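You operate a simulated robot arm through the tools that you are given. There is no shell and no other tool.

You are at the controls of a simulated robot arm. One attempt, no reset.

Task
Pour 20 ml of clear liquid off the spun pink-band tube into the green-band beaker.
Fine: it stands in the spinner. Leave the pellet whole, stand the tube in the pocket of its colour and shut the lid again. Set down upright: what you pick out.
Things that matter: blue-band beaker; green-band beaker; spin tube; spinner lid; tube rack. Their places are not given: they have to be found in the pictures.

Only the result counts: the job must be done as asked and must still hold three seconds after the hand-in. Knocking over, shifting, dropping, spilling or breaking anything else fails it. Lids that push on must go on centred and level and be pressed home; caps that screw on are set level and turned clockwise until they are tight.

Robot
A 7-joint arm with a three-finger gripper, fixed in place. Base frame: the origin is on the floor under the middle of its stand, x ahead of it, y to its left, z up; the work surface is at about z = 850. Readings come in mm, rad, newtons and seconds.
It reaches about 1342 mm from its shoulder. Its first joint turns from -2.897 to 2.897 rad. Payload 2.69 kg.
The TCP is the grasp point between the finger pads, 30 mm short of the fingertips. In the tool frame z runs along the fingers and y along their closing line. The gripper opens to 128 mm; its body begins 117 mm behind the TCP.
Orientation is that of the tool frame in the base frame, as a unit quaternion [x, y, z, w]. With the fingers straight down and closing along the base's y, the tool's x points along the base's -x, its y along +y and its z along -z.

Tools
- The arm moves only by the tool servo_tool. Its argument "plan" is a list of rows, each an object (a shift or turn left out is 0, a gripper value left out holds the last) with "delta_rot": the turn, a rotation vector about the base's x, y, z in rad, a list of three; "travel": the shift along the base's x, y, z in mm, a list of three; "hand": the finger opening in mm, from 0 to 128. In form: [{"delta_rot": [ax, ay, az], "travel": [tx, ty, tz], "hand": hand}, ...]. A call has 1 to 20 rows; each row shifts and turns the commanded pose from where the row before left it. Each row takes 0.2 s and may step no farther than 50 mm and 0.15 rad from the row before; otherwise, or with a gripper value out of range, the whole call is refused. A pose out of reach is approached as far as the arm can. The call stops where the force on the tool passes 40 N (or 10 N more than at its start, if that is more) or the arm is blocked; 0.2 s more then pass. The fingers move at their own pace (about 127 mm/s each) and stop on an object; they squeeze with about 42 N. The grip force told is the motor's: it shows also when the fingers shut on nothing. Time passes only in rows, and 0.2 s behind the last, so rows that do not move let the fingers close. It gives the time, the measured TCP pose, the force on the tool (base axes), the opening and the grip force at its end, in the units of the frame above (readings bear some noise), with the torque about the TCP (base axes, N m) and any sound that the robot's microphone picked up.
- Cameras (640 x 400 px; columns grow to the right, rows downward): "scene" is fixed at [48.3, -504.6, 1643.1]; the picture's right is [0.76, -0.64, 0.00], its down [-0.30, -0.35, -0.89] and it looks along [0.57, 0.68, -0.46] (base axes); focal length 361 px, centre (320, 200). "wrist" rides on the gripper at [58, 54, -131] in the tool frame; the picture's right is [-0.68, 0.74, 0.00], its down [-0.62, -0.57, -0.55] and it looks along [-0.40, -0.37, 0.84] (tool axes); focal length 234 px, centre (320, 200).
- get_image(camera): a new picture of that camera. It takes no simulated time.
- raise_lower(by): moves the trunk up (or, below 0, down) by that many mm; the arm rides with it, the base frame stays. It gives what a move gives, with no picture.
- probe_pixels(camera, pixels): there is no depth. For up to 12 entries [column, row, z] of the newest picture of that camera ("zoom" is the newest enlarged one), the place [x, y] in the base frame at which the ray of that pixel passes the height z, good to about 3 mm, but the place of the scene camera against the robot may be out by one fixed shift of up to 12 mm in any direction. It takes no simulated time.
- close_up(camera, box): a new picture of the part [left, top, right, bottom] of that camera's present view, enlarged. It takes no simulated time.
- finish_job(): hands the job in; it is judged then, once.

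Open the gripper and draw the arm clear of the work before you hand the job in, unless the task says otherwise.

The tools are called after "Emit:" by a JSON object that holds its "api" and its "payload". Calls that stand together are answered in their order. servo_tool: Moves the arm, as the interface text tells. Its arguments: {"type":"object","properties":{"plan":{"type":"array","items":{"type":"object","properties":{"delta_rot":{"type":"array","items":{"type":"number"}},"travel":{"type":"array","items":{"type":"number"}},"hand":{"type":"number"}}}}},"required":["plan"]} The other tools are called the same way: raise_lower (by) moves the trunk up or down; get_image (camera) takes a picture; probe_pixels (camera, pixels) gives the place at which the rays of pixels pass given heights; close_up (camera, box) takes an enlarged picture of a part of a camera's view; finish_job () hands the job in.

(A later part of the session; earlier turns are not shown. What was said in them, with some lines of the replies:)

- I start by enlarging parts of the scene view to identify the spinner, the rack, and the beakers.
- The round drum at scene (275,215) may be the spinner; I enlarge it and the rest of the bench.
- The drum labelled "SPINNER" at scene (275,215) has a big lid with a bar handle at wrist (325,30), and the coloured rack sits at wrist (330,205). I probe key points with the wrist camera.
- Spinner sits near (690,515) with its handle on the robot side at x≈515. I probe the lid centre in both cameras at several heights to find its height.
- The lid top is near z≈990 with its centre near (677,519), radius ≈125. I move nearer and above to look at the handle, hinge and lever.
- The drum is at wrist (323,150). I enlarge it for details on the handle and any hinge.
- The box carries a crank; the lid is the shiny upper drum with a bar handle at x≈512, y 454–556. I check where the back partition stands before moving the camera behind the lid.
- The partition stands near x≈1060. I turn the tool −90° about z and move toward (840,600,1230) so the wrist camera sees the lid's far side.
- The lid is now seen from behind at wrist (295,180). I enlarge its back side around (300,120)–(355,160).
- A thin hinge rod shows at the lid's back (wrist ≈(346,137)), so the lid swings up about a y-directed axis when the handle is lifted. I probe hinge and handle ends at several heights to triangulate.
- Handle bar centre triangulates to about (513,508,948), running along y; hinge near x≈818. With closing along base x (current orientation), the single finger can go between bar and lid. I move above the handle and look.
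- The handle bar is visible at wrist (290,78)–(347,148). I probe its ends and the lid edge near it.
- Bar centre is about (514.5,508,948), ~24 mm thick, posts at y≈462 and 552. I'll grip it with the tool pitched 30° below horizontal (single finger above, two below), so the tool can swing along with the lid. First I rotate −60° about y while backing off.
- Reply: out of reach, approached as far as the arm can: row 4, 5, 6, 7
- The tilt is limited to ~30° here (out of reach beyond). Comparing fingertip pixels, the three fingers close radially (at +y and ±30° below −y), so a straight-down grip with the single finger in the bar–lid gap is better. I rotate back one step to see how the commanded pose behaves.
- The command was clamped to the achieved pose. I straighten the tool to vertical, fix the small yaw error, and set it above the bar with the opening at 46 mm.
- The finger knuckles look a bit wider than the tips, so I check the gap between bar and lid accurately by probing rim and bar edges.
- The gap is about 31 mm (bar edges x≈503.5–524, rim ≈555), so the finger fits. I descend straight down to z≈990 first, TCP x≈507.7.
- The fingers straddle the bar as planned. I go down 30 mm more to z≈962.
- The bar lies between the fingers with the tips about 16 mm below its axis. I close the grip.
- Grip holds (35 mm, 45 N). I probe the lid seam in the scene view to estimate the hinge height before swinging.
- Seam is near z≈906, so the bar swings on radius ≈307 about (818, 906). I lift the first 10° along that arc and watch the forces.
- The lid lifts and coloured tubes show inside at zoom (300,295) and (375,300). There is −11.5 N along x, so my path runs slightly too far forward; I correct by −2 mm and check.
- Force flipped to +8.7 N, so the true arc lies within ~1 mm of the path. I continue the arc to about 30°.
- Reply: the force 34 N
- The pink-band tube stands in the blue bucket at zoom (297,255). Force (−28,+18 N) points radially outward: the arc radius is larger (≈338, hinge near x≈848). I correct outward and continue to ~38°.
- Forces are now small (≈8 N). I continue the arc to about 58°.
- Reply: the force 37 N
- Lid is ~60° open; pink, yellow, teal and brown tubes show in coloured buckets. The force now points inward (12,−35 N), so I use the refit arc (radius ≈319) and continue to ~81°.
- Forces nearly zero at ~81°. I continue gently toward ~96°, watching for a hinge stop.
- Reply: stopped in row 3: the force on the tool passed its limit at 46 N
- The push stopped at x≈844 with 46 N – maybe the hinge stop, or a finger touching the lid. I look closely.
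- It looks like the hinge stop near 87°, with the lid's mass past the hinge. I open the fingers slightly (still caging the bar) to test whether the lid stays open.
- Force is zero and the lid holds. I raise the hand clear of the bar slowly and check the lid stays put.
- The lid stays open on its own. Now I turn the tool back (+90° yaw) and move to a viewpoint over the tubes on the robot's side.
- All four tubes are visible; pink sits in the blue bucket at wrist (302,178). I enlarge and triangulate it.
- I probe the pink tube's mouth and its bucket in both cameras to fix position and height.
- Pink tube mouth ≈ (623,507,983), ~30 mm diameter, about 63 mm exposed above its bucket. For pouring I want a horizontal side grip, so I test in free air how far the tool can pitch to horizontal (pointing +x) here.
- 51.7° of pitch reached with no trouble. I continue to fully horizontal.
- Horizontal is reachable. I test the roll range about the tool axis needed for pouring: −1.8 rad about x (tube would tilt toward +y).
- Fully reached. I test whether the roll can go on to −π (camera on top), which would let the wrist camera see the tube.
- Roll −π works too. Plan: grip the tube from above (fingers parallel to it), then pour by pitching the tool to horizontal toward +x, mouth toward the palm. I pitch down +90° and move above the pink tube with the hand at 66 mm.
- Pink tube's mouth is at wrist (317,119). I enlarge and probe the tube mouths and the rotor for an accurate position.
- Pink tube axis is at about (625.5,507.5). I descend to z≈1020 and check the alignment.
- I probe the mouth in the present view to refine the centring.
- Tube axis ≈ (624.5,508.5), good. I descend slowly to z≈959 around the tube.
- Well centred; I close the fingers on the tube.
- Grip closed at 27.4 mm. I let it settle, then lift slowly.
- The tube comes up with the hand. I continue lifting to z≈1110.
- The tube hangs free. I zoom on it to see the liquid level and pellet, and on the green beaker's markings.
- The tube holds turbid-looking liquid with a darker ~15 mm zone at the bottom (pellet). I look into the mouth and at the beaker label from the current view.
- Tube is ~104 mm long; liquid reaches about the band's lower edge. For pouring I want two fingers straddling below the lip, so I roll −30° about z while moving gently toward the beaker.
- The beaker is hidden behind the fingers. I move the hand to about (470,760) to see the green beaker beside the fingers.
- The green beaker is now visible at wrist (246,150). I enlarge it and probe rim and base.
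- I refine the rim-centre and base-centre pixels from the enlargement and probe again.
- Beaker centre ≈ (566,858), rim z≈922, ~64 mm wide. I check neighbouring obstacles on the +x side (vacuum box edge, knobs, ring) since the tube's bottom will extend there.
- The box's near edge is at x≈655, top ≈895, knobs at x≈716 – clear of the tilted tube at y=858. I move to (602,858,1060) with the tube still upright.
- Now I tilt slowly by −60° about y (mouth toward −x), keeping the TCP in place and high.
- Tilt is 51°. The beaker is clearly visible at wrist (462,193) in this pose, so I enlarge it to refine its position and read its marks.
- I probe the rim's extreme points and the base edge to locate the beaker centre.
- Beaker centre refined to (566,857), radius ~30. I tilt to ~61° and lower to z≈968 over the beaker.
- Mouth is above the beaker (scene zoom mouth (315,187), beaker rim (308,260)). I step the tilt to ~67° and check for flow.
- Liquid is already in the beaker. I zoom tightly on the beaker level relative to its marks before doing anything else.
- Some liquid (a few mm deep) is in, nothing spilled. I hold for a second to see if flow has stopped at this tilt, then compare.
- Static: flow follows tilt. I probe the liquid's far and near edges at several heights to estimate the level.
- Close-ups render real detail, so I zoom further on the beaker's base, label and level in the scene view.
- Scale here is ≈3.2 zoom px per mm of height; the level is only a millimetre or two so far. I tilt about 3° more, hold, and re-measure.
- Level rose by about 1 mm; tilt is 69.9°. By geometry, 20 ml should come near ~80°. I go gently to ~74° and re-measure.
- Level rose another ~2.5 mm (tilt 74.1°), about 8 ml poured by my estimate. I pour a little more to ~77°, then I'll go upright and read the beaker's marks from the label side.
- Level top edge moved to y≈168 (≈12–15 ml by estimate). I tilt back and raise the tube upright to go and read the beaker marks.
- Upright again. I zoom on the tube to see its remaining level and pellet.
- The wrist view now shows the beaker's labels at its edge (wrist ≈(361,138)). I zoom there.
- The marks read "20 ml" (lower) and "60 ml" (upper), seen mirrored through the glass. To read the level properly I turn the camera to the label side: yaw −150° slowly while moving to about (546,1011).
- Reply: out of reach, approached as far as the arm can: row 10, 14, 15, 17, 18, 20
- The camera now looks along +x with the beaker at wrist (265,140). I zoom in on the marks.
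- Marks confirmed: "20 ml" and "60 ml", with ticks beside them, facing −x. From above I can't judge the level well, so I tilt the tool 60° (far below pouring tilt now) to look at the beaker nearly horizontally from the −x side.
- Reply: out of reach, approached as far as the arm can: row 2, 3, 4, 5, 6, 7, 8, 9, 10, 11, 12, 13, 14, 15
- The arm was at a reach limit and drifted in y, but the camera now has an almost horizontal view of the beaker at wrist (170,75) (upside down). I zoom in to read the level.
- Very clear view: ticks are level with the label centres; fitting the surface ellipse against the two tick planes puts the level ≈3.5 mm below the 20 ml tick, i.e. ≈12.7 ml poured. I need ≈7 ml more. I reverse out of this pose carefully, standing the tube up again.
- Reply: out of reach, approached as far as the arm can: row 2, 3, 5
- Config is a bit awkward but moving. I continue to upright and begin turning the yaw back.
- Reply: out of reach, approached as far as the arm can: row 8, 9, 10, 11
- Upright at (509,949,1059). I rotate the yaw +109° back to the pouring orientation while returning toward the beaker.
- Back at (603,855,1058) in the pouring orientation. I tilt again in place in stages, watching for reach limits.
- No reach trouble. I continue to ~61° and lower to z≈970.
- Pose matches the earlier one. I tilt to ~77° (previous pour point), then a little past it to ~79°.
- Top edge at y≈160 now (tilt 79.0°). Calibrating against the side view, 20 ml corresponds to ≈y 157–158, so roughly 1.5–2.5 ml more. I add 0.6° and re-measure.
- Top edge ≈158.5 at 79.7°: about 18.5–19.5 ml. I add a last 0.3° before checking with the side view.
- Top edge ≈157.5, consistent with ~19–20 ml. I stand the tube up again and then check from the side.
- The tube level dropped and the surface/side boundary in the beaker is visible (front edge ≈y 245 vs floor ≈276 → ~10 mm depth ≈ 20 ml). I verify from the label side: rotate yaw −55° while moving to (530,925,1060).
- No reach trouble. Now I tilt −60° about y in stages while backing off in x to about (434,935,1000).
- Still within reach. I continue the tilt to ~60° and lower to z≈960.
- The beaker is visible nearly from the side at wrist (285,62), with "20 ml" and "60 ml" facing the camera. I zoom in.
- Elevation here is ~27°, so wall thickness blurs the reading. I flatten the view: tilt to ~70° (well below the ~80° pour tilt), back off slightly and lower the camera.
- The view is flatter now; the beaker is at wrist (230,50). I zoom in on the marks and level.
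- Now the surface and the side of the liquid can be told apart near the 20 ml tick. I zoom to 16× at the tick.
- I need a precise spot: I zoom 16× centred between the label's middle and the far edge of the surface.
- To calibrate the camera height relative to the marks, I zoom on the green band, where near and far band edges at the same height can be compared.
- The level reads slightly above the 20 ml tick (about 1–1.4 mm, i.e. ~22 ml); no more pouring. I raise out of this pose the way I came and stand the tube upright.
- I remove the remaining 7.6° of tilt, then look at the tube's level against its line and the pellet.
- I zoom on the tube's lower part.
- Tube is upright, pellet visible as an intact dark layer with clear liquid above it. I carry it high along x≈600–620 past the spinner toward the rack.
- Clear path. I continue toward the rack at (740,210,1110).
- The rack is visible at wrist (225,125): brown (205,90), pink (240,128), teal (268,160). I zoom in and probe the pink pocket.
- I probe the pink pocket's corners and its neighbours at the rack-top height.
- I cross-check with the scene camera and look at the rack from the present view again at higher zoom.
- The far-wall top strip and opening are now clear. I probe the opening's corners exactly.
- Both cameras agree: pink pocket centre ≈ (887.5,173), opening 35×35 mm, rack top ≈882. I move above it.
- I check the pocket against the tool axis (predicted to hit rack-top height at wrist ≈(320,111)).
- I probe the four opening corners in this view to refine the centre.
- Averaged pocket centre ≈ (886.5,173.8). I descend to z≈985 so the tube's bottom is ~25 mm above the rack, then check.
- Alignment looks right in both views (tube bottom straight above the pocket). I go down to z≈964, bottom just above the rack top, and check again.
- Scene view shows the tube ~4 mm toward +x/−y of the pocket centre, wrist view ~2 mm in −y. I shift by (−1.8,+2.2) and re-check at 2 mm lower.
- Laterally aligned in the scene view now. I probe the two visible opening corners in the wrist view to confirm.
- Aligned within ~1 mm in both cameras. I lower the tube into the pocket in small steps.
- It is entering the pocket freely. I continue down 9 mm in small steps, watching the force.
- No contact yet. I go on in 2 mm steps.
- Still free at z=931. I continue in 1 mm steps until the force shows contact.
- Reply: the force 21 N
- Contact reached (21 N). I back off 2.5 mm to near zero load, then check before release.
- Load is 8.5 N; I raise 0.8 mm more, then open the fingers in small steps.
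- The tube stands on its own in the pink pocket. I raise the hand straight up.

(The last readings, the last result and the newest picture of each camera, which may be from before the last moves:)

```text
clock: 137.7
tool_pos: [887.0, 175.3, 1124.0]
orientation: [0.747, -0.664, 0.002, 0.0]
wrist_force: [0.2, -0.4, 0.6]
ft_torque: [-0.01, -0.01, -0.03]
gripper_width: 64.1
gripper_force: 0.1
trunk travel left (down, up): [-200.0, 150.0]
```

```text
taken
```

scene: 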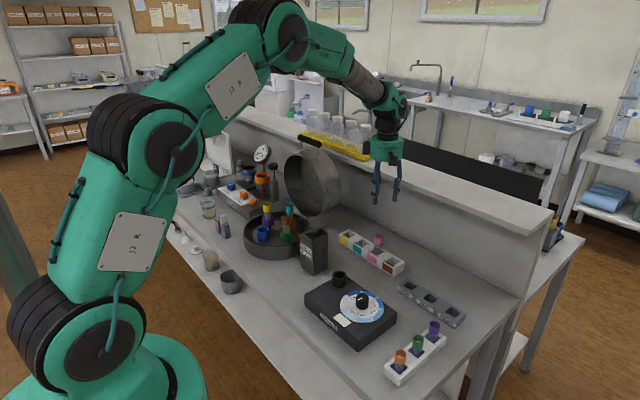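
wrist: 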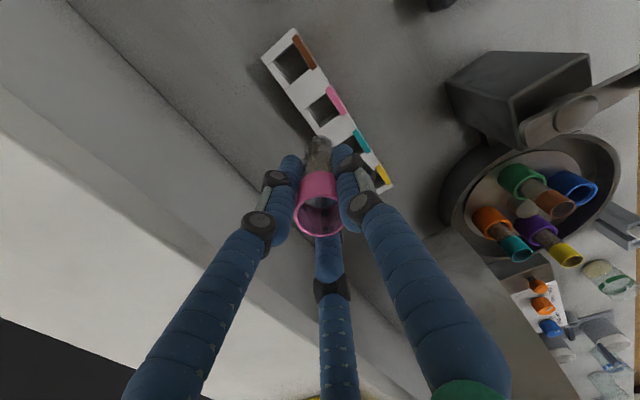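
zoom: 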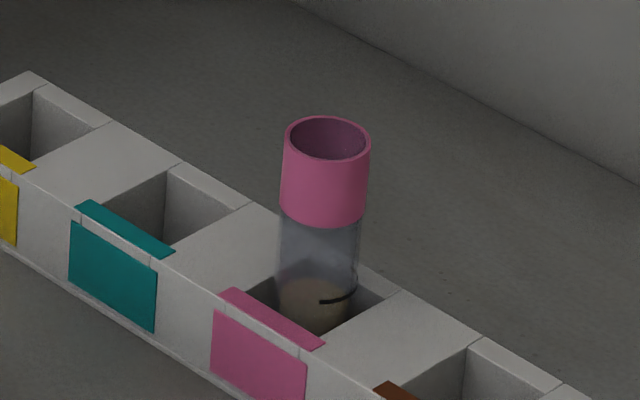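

The tube stands upright in the pink pocket. Next is the lid: I rise to z≈1330 and turn to ψ=150° (one finger on +x, two on −x), moving above the open lid's handle.

Emit:
{"api": "servo_tool", "payload": {"plan": [{"travel": [0, 0, 45]}, {"travel": [0, 0, 45]}, {"travel": [0, 0, 45]}, {"travel": [0, 0, 45]}, {"travel": [0, 0, 26]}, {"delta_rot": [0, 0, 0.0925], "travel": [-4, 33, 0]}, {"delta_rot": [0, 0, 0.0925], "travel": [-4, 33, 0]}, {"delta_rot": [0, 0, 0.0925], "travel": [-4, 33, 0]}, {"delta_rot": [0, 0, 0.0925], "travel": [-4, 33, 0]}, {"delta_rot": [0, 0, 0.0925], "travel": [-4, 33, 0]}, {"delta_rot": [0, 0, 0.0925], "travel": [-4, 33, 0]}, {"delta_rot": [0, 0, 0.0925], "travel": [-4, 33, 0]}, {"delta_rot": [0, 0, 0.0925], "travel": [-4, 33, 0]}, {"delta_rot": [0, 0, 0.0925], "travel": [-4, 33, 0]}, {"delta_rot": [0, 0, 0.0925], "travel": [-4, 33, 0]}, {"hand": 46}, {}]}}

Emit:
{"api": "get_image", "payload": {"camera": "wrist"}}

Emit:
{"api": "get_image", "payload": {"camera": "scene"}}

```text
clock: 141.3
tool_pos: [845.6, 505.5, 1329.7]
orientation: [0.965, -0.262, 0.002, -0.002]
wrist_force: [-0.1, -0.1, 0.4]
ft_torque: [0.03, 0.02, 0.02]
gripper_width: 46.1
gripper_force: 0.1
trunk travel left (down, up): [-200.0, 150.0]
```

```text
taken
```

wrist: 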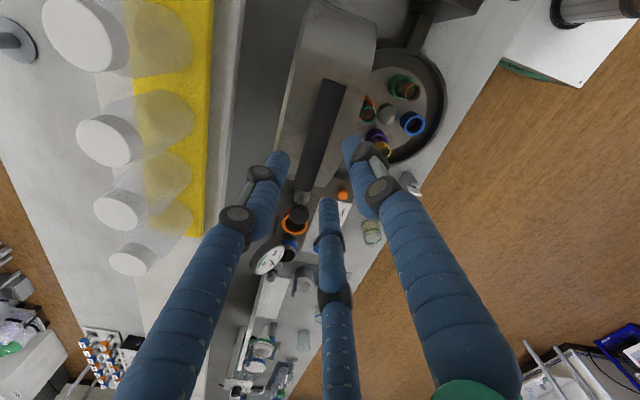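

```text
taken
```

scene: 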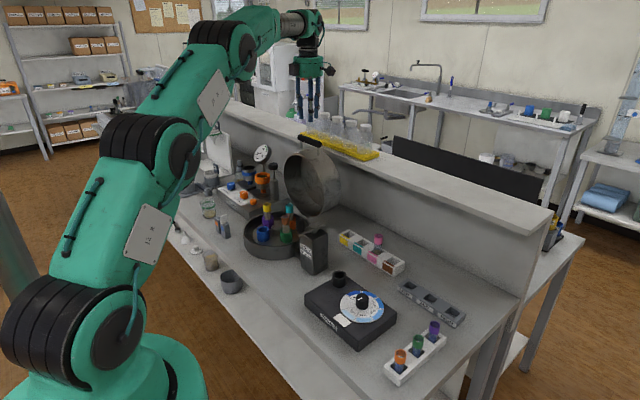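

The handle bar shows at wrist (330,90)–(300,190). I zoom and probe its ends and edges at z≈1229.

Emit:
{"api": "close_up", "payload": {"camera": "wrist", "box": [250, 60, 400, 220]}}

Emit:
{"api": "probe_pixels", "payload": {"camera": "wrist", "pixels": [[332, 85, 1229], [303, 188, 1229], [320, 82, 1229], [346, 87, 1229], [306, 140, 1229], [332, 140, 1229], [319, 140, 1229]]}}

```text
2.50 times, centred on (325, 140) of wrist
```

zoom: 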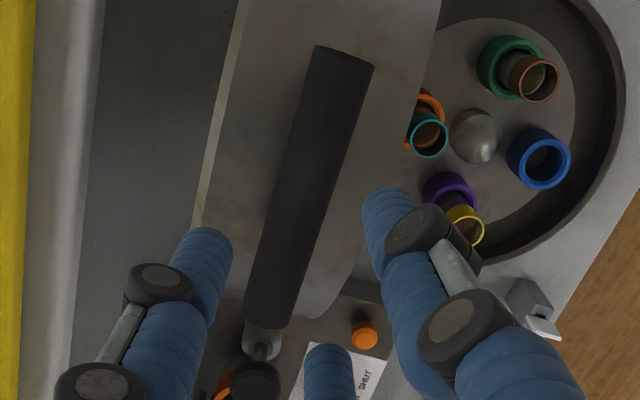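

```text
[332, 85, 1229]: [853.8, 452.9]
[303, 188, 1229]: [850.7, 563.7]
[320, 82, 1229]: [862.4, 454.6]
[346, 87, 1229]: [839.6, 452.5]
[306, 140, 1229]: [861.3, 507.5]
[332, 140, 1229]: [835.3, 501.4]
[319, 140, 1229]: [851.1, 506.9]
```

Bar centre is at x≈852, y 453–564. I descend around it (TCP x=846, y=508) to z≈1243.

Emit:
{"api": "servo_tool", "payload": {"plan": [{"travel": [0.4, 2.5, -25]}, {"travel": [0, 0, -25]}, {"travel": [0, 0, -15]}, {}]}}

Emit:
{"api": "close_up", "payload": {"camera": "wrist", "box": [250, 80, 400, 240]}}

Emit:
{"api": "close_up", "payload": {"camera": "scene", "box": [270, 90, 350, 170]}}

```text
clock: 142.3
tool_pos: [847.1, 508.4, 1264.1]
orientation: [0.965, -0.262, 0.002, 0.0]
wrist_force: [-0.4, -0.2, 0.2]
ft_torque: [0.02, 0.02, 0.02]
gripper_width: 46.3
gripper_force: 0.0
trunk travel left (down, up): [-200.0, 150.0]
```

```text
2.50 times, centred on (325, 160) of wrist
```

zoom: 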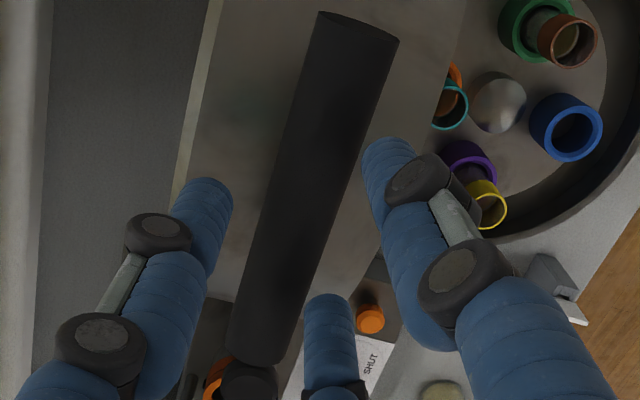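

```text
5.00 times, centred on (310, 130) of scene
```

zoom: 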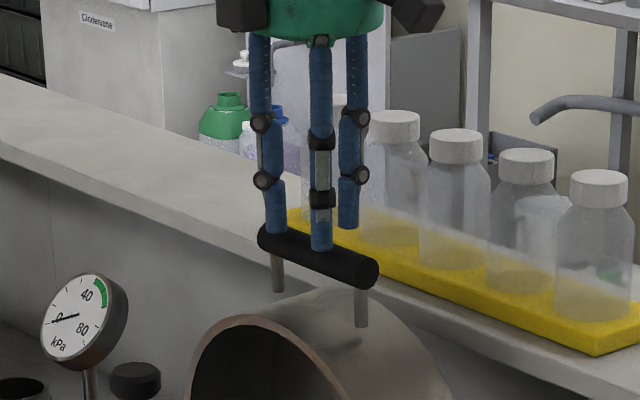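

The −x fingers are close to the bar's edge, so I shift −3 mm in x, then lower to z≈1243.

Emit:
{"api": "servo_tool", "payload": {"plan": [{"travel": [-3, 0, 0]}, {"travel": [0, 0, -7]}, {"travel": [0, 0, -7]}, {"travel": [0, 0, -7]}, {}]}}

Emit:
{"api": "close_up", "payload": {"camera": "wrist", "box": [250, 80, 400, 240]}}

Emit:
{"api": "close_up", "payload": {"camera": "scene", "box": [280, 110, 340, 160]}}

```text
clock: 143.5
tool_pos: [844.0, 508.8, 1245.4]
orientation: [0.965, -0.261, 0.003, 0.0]
wrist_force: [-0.3, 0.7, 0.9]
ft_torque: [0.0, -0.04, 0.01]
gripper_width: 46.2
gripper_force: 0.1
trunk travel left (down, up): [-200.0, 150.0]
```

```text
2.50 times, centred on (325, 160) of wrist
```

zoom: 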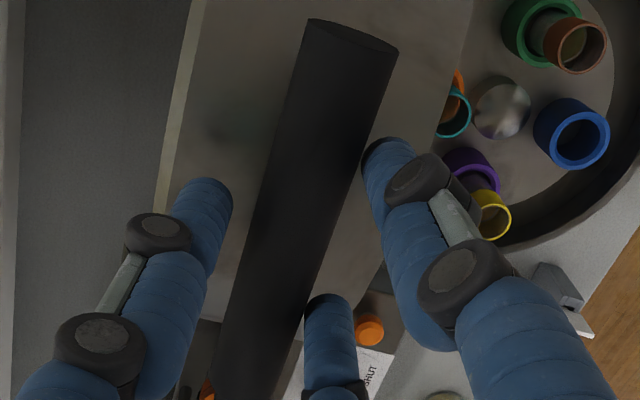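

```text
8.00 times, centred on (310, 135) of scene
```

zoom: 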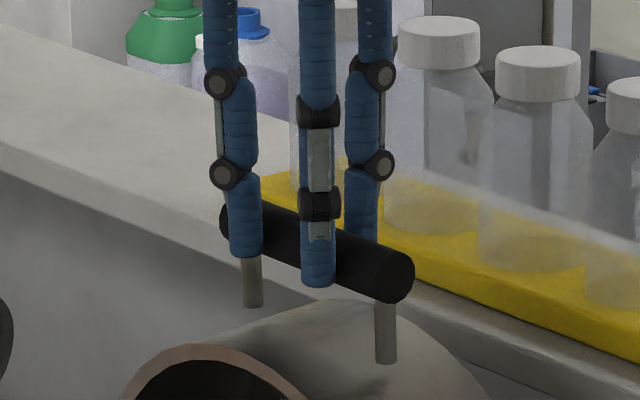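

The bar sits between the fingers, two in front, one behind. I close the grip.

Emit:
{"api": "servo_tool", "payload": {"plan": [{"hand": 25}, {}, {}, {}]}}

```text
clock: 144.5
tool_pos: [842.3, 509.7, 1242.6]
orientation: [0.966, -0.26, 0.002, 0.0]
wrist_force: [-11.9, 9.5, -2.5]
ft_torque: [0.38, 0.31, 0.5]
gripper_width: 35.8
gripper_force: 44.9
trunk travel left (down, up): [-200.0, 150.0]
```

Gripped (35.8 mm). I swing the lid back along the measured arc (centre ≈(824,925), radius 319 for the TCP), first part.

Emit:
{"api": "servo_tool", "payload": {"plan": [{"travel": [-9.5, 0, 0.5]}, {"travel": [-9.5, 0, 0.4]}, {"travel": [-13.9, 0, -0.4]}, {"travel": [-13.9, 0, -0.8]}, {"travel": [-13.8, 0, -1.5]}, {"travel": [-13.8, 0, -2.1]}, {}]}}

Emit:
{"api": "close_up", "payload": {"camera": "scene", "box": [240, 100, 350, 220]}}

```text
clock: 146.1
tool_pos: [768.3, 509.1, 1241.3]
orientation: [0.965, -0.261, 0.002, 0.0]
wrist_force: [-2.2, 10.1, 10.8]
ft_torque: [0.17, -0.04, 0.37]
gripper_width: 35.7
gripper_force: 45.1
trunk travel left (down, up): [-200.0, 150.0]
```

```text
3.33 times, centred on (295, 160) of scene
```

zoom: 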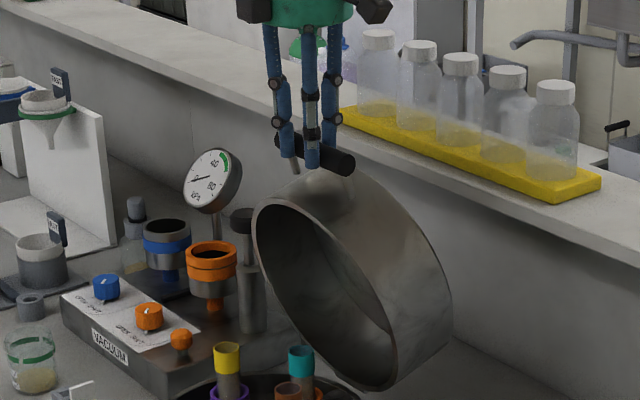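

Lid follows with small forces. I continue the arc to ~120°.

Emit:
{"api": "servo_tool", "payload": {"plan": [{"travel": [-13.6, 0, -1.7]}, {"travel": [-13.6, 0, -3.4]}, {"travel": [-13.3, 0, -3.9]}, {"travel": [-13.2, 0, -4.4]}, {"travel": [-12.9, 0, -5.1]}, {"travel": [-12.9, 0, -5.6]}, {"travel": [-12.4, 0, -6.2]}, {"travel": [-12.3, 0, -6.7]}, {}]}}

```text
clock: 148.1
tool_pos: [663.9, 508.1, 1201.7]
orientation: [0.965, -0.261, 0.001, 0.001]
wrist_force: [-1.6, 12.3, 1.2]
ft_torque: [0.29, 0.06, 0.47]
gripper_width: 35.7
gripper_force: 44.3
trunk travel left (down, up): [-200.0, 150.0]
```

Forces stay low. I continue to ~140°, relaxing +0.5 mm in y.

Emit:
{"api": "servo_tool", "payload": {"plan": [{"travel": [-11.7, 0.5, -7.3]}, {"travel": [-11.7, 0, -7.6]}, {"travel": [-11.1, 0, -8.3]}, {"travel": [-11.0, 0, -8.7]}, {"travel": [-10.3, 0, -9.2]}, {"travel": [-10.2, 0, -9.6]}, {"travel": [-9.5, 0, -10.1]}, {"travel": [-9.3, 0, -10.4]}, {}]}}

Emit:
{"api": "close_up", "payload": {"camera": "scene", "box": [210, 120, 340, 260]}}

```text
clock: 150.1
tool_pos: [579.8, 508.6, 1130.1]
orientation: [0.965, -0.261, 0.002, 0.0]
wrist_force: [3.7, 2.1, -1.1]
ft_torque: [0.15, -0.26, 0.43]
gripper_width: 35.5
gripper_force: 45.5
trunk travel left (down, up): [-200.0, 150.0]
```

```text
2.86 times, centred on (275, 190) of scene
```

zoom: 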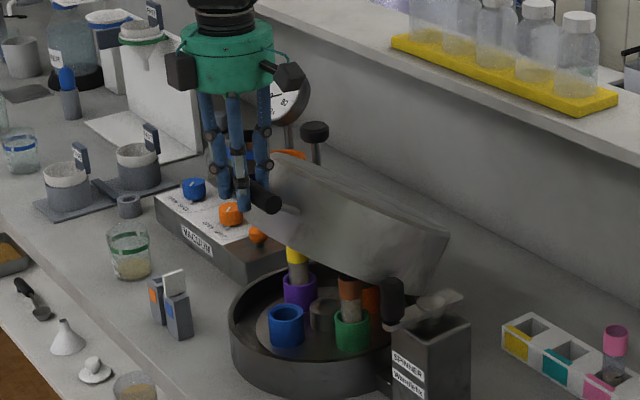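

Lid ~33° from closed, tubes clear. I continue down to ~165°.

Emit:
{"api": "servo_tool", "payload": {"plan": [{"travel": [-8.6, 0, -10.9]}, {"travel": [-8.4, 0, -11.2]}, {"travel": [-7.6, 0, -11.5]}, {"travel": [-7.3, 0, -11.9]}, {"travel": [-6.6, 0, -12.2]}, {"travel": [-6.3, 0, -12.5]}, {"travel": [-5.5, 0, -12.8]}, {"travel": [-5.2, 0, -13.0]}, {"travel": [-4.3, 0, -13.2]}, {"travel": [-4.0, 0, -13.3]}, {}]}}

Emit:
{"api": "close_up", "payload": {"camera": "scene", "box": [210, 150, 330, 270]}}

```text
clock: 152.5
tool_pos: [515.7, 510.1, 1008.3]
orientation: [0.965, -0.262, 0.001, -0.001]
wrist_force: [-0.7, 2.3, -1.4]
ft_torque: [0.27, 0.01, 0.41]
gripper_width: 35.5
gripper_force: 45.0
trunk travel left (down, up): [-200.0, 150.0]
```

```text
3.33 times, centred on (270, 210) of scene
```

zoom: 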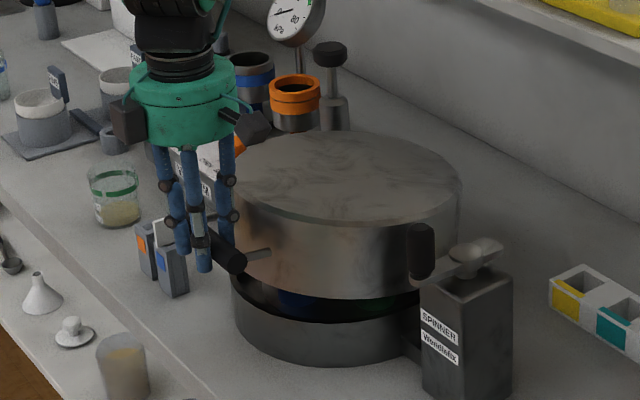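

Nearly closed. I go on slowly to the closed position, watching the force.

Emit:
{"api": "servo_tool", "payload": {"plan": [{"travel": [-3.1, 0, -13.5]}, {"travel": [-2.9, 0, -13.7]}, {"travel": [-0.9, 0, -5]}, {"travel": [-0.7, 0, -5]}, {}]}}

Emit:
{"api": "servo_tool", "payload": {"plan": [{"travel": [-0.5, 0, -3]}, {"travel": [-0.4, 0, -3]}, {}]}}

Emit:
{"api": "close_up", "payload": {"camera": "scene", "box": [220, 170, 320, 270]}}

```text
clock: 153.7
tool_pos: [508.6, 509.2, 970.7]
orientation: [0.965, -0.261, 0.002, 0.001]
wrist_force: [1.4, -3.9, -1.6]
ft_torque: [0.22, -0.14, 0.42]
gripper_width: 35.1
gripper_force: 45.2
trunk travel left (down, up): [-200.0, 150.0]
```

```text
clock: 154.5
tool_pos: [509.4, 507.8, 967.1]
orientation: [0.965, -0.261, 0.002, -0.002]
wrist_force: [3.2, -10.2, 20.3]
ft_torque: [-0.39, -0.14, 0.47]
gripper_width: 35.3
gripper_force: 44.9
trunk travel left (down, up): [-200.0, 150.0]
```

```text
4.00 times, centred on (270, 220) of scene
```

zoom: 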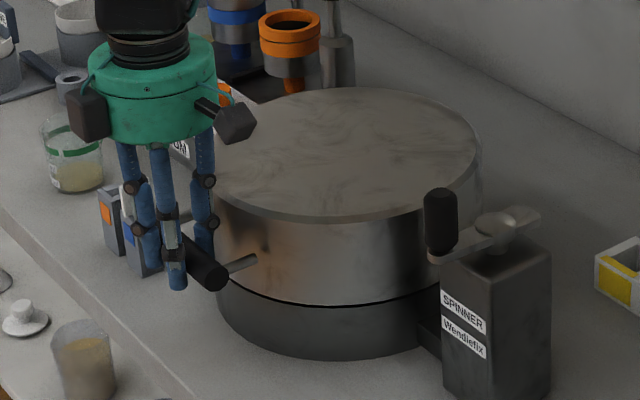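

The lid touches down (20 N) and the seam looks closed. I press 1 mm more to seat it, then compare with the original closed picture.

Emit:
{"api": "servo_tool", "payload": {"plan": [{"travel": [0, 0.5, -1]}, {}, {}]}}

Emit:
{"api": "close_up", "payload": {"camera": "scene", "box": [215, 175, 335, 285]}}

```text
clock: 155.4
tool_pos: [508.8, 509.6, 967.6]
orientation: [0.965, -0.261, 0.003, -0.002]
wrist_force: [-7.3, -11.8, 19.5]
ft_torque: [-0.73, 0.0, 0.39]
gripper_width: 35.2
gripper_force: 45.4
trunk travel left (down, up): [-200.0, 150.0]
stopped in row 3: the force on the tool passed its limit at 40 N (the readings are from after the stop); the commanded pose is now the measured one
```

```text
3.64 times, centred on (275, 230) of scene
```

zoom: 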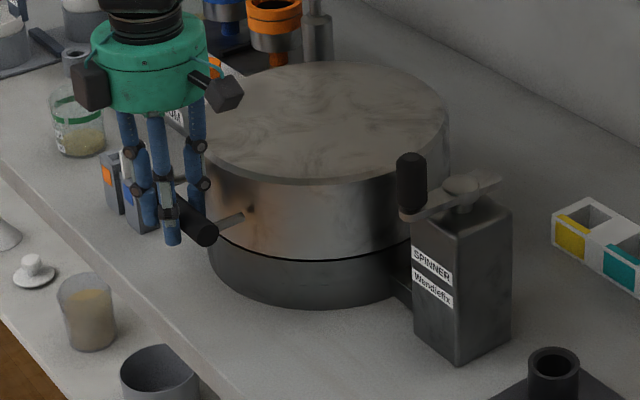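

The bar end (205,232) and seam match the original closed picture, so the lid is shut. I release the handle and raise the hand straight up.

Emit:
{"api": "servo_tool", "payload": {"plan": [{"travel": [0, 0, 0.5]}, {"hand": 46}, {}, {}]}}

Emit:
{"api": "close_up", "payload": {"camera": "wrist", "box": [240, 40, 420, 220]}}

```text
clock: 156.4
tool_pos: [506.9, 510.8, 966.7]
orientation: [0.965, -0.262, 0.004, -0.001]
wrist_force: [-2.8, -1.7, -1.6]
ft_torque: [0.03, 0.04, -0.02]
gripper_width: 43.9
gripper_force: 0.0
trunk travel left (down, up): [-200.0, 150.0]
```

```text
2.22 times, centred on (330, 130) of wrist
```

zoom: 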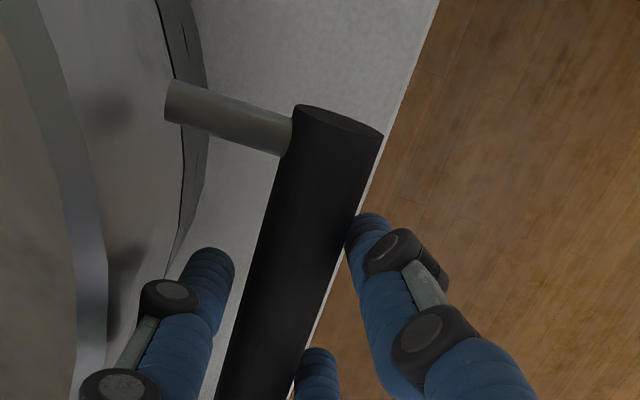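

Fingers are free of the bar. I set the opening to 42 to avoid rubbing the lid wall and rise.

Emit:
{"api": "servo_tool", "payload": {"plan": [{"hand": 42}, {"travel": [0, 0, 8]}, {"travel": [0, 0, 15]}, {"travel": [0, 0, 25]}, {"travel": [0, 0, 40]}, {"travel": [0, 0, 45]}, {"travel": [0, 0, 45]}, {}]}}

Emit:
{"api": "get_image", "payload": {"camera": "scene"}}

Emit:
{"api": "close_up", "payload": {"camera": "scene", "box": [215, 175, 335, 285]}}

```text
clock: 158.2
tool_pos: [507.0, 509.6, 1144.3]
orientation: [0.965, -0.261, 0.004, -0.002]
wrist_force: [0.2, -0.3, -1.2]
ft_torque: [0.03, -0.02, -0.03]
gripper_width: 42.2
gripper_force: 0.1
trunk travel left (down, up): [-200.0, 150.0]
```

```text
taken
```

scene: 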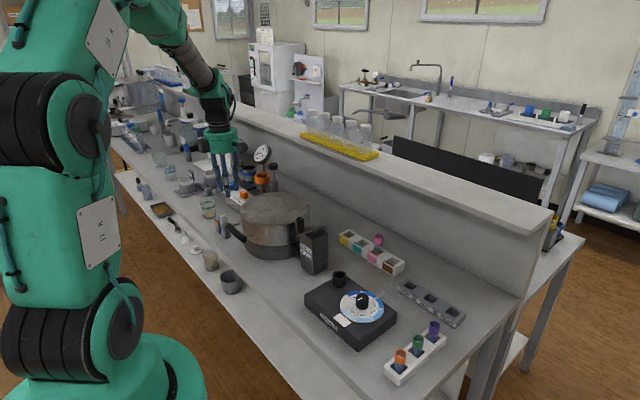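

```text
3.64 times, centred on (275, 230) of scene
```

zoom: 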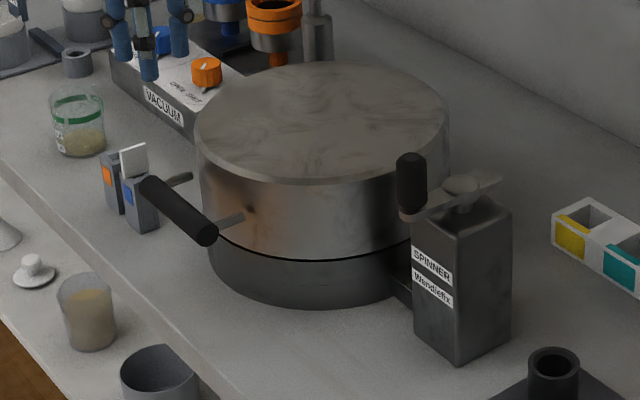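

The lid is shut exactly as at the start. I open the gripper and draw the arm clear to a high position.

Emit:
{"api": "servo_tool", "payload": {"plan": [{"travel": [5, -5, 40], "hand": 128}, {"travel": [10, -10, 45]}, {"travel": [15, -15, 45]}, {"travel": [15, -15, 45]}, {"travel": [15, -15, 45]}, {"travel": [10, -10, 20]}, {}, {}]}}

Emit:
{"api": "get_image", "payload": {"camera": "scene"}}

Emit:
{"api": "close_up", "payload": {"camera": "scene", "box": [335, 215, 415, 285]}}

Emit:
{"api": "close_up", "payload": {"camera": "scene", "box": [205, 208, 213, 218]}}

Emit:
{"api": "close_up", "payload": {"camera": "scene", "box": [160, 150, 280, 250]}}

```text
clock: 160.0
tool_pos: [579.1, 438.9, 1385.2]
orientation: [0.965, -0.262, 0.003, -0.002]
wrist_force: [-0.2, 0.2, -0.3]
ft_torque: [-0.02, 0.01, -0.02]
gripper_width: 127.9
gripper_force: 0.1
trunk travel left (down, up): [-200.0, 150.0]
```

```text
taken
```

scene: 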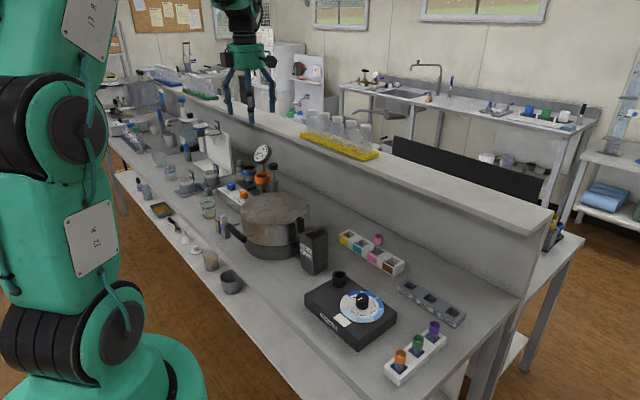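

```text
5.71 times, centred on (375, 250) of scene
```

zoom: 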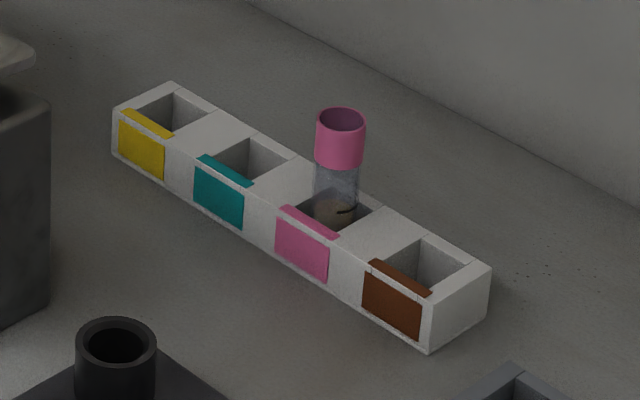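

```text
16.00 times, centred on (209, 213) of scene
```

zoom: 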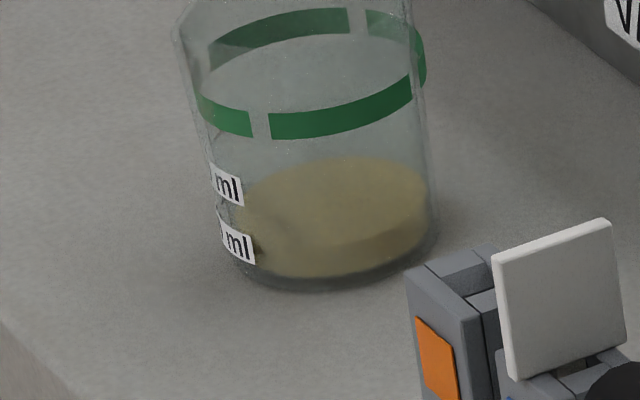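

```text
4.00 times, centred on (220, 200) of scene
```

zoom: 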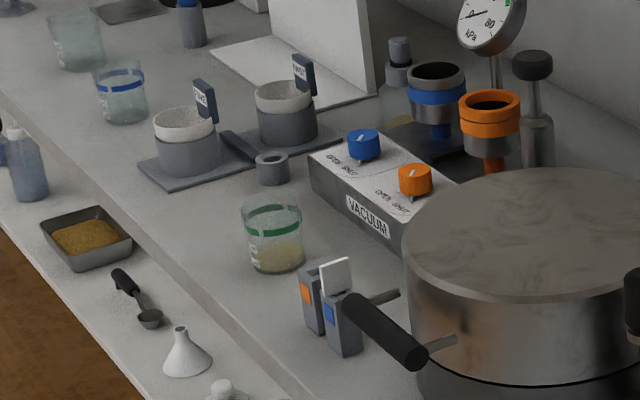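

Everything matches: lid shut, pink tube upright in the pink pocket, beaker holding about 20 ml with nothing spilled, gripper open and clear. I hand the job in.

Emit:
{"api": "finish_job", "payload": {}}

```text
The job is handed in.
```

I've handed the job in. About 22 ml, rather than exactly 20 ml, went from the pink-band tube into the green-band beaker.

- **Volume:** my close-up readings put the level slightly above the 20 ml mark, at about 22 to 23 ml. Measuring how far the level rose as I poured gave 19 to 20 ml. I had no way to take any back without risking a spill.
- **Pellet:** it looked whole when I last checked the tube upright, with clear liquid still above it. I tilted the tube to pour twice, both times slowly. Between pours I stood it up and tilted it part-way to read the beaker.
- **Tube:** it stands upright in the pink pocket of the rack.
- **Lid:** it is shut, and the picture matches the one from before I opened it.
- **Everything else:** I saw no spills and nothing else moved. The gripper is open and the arm is clear of the work.
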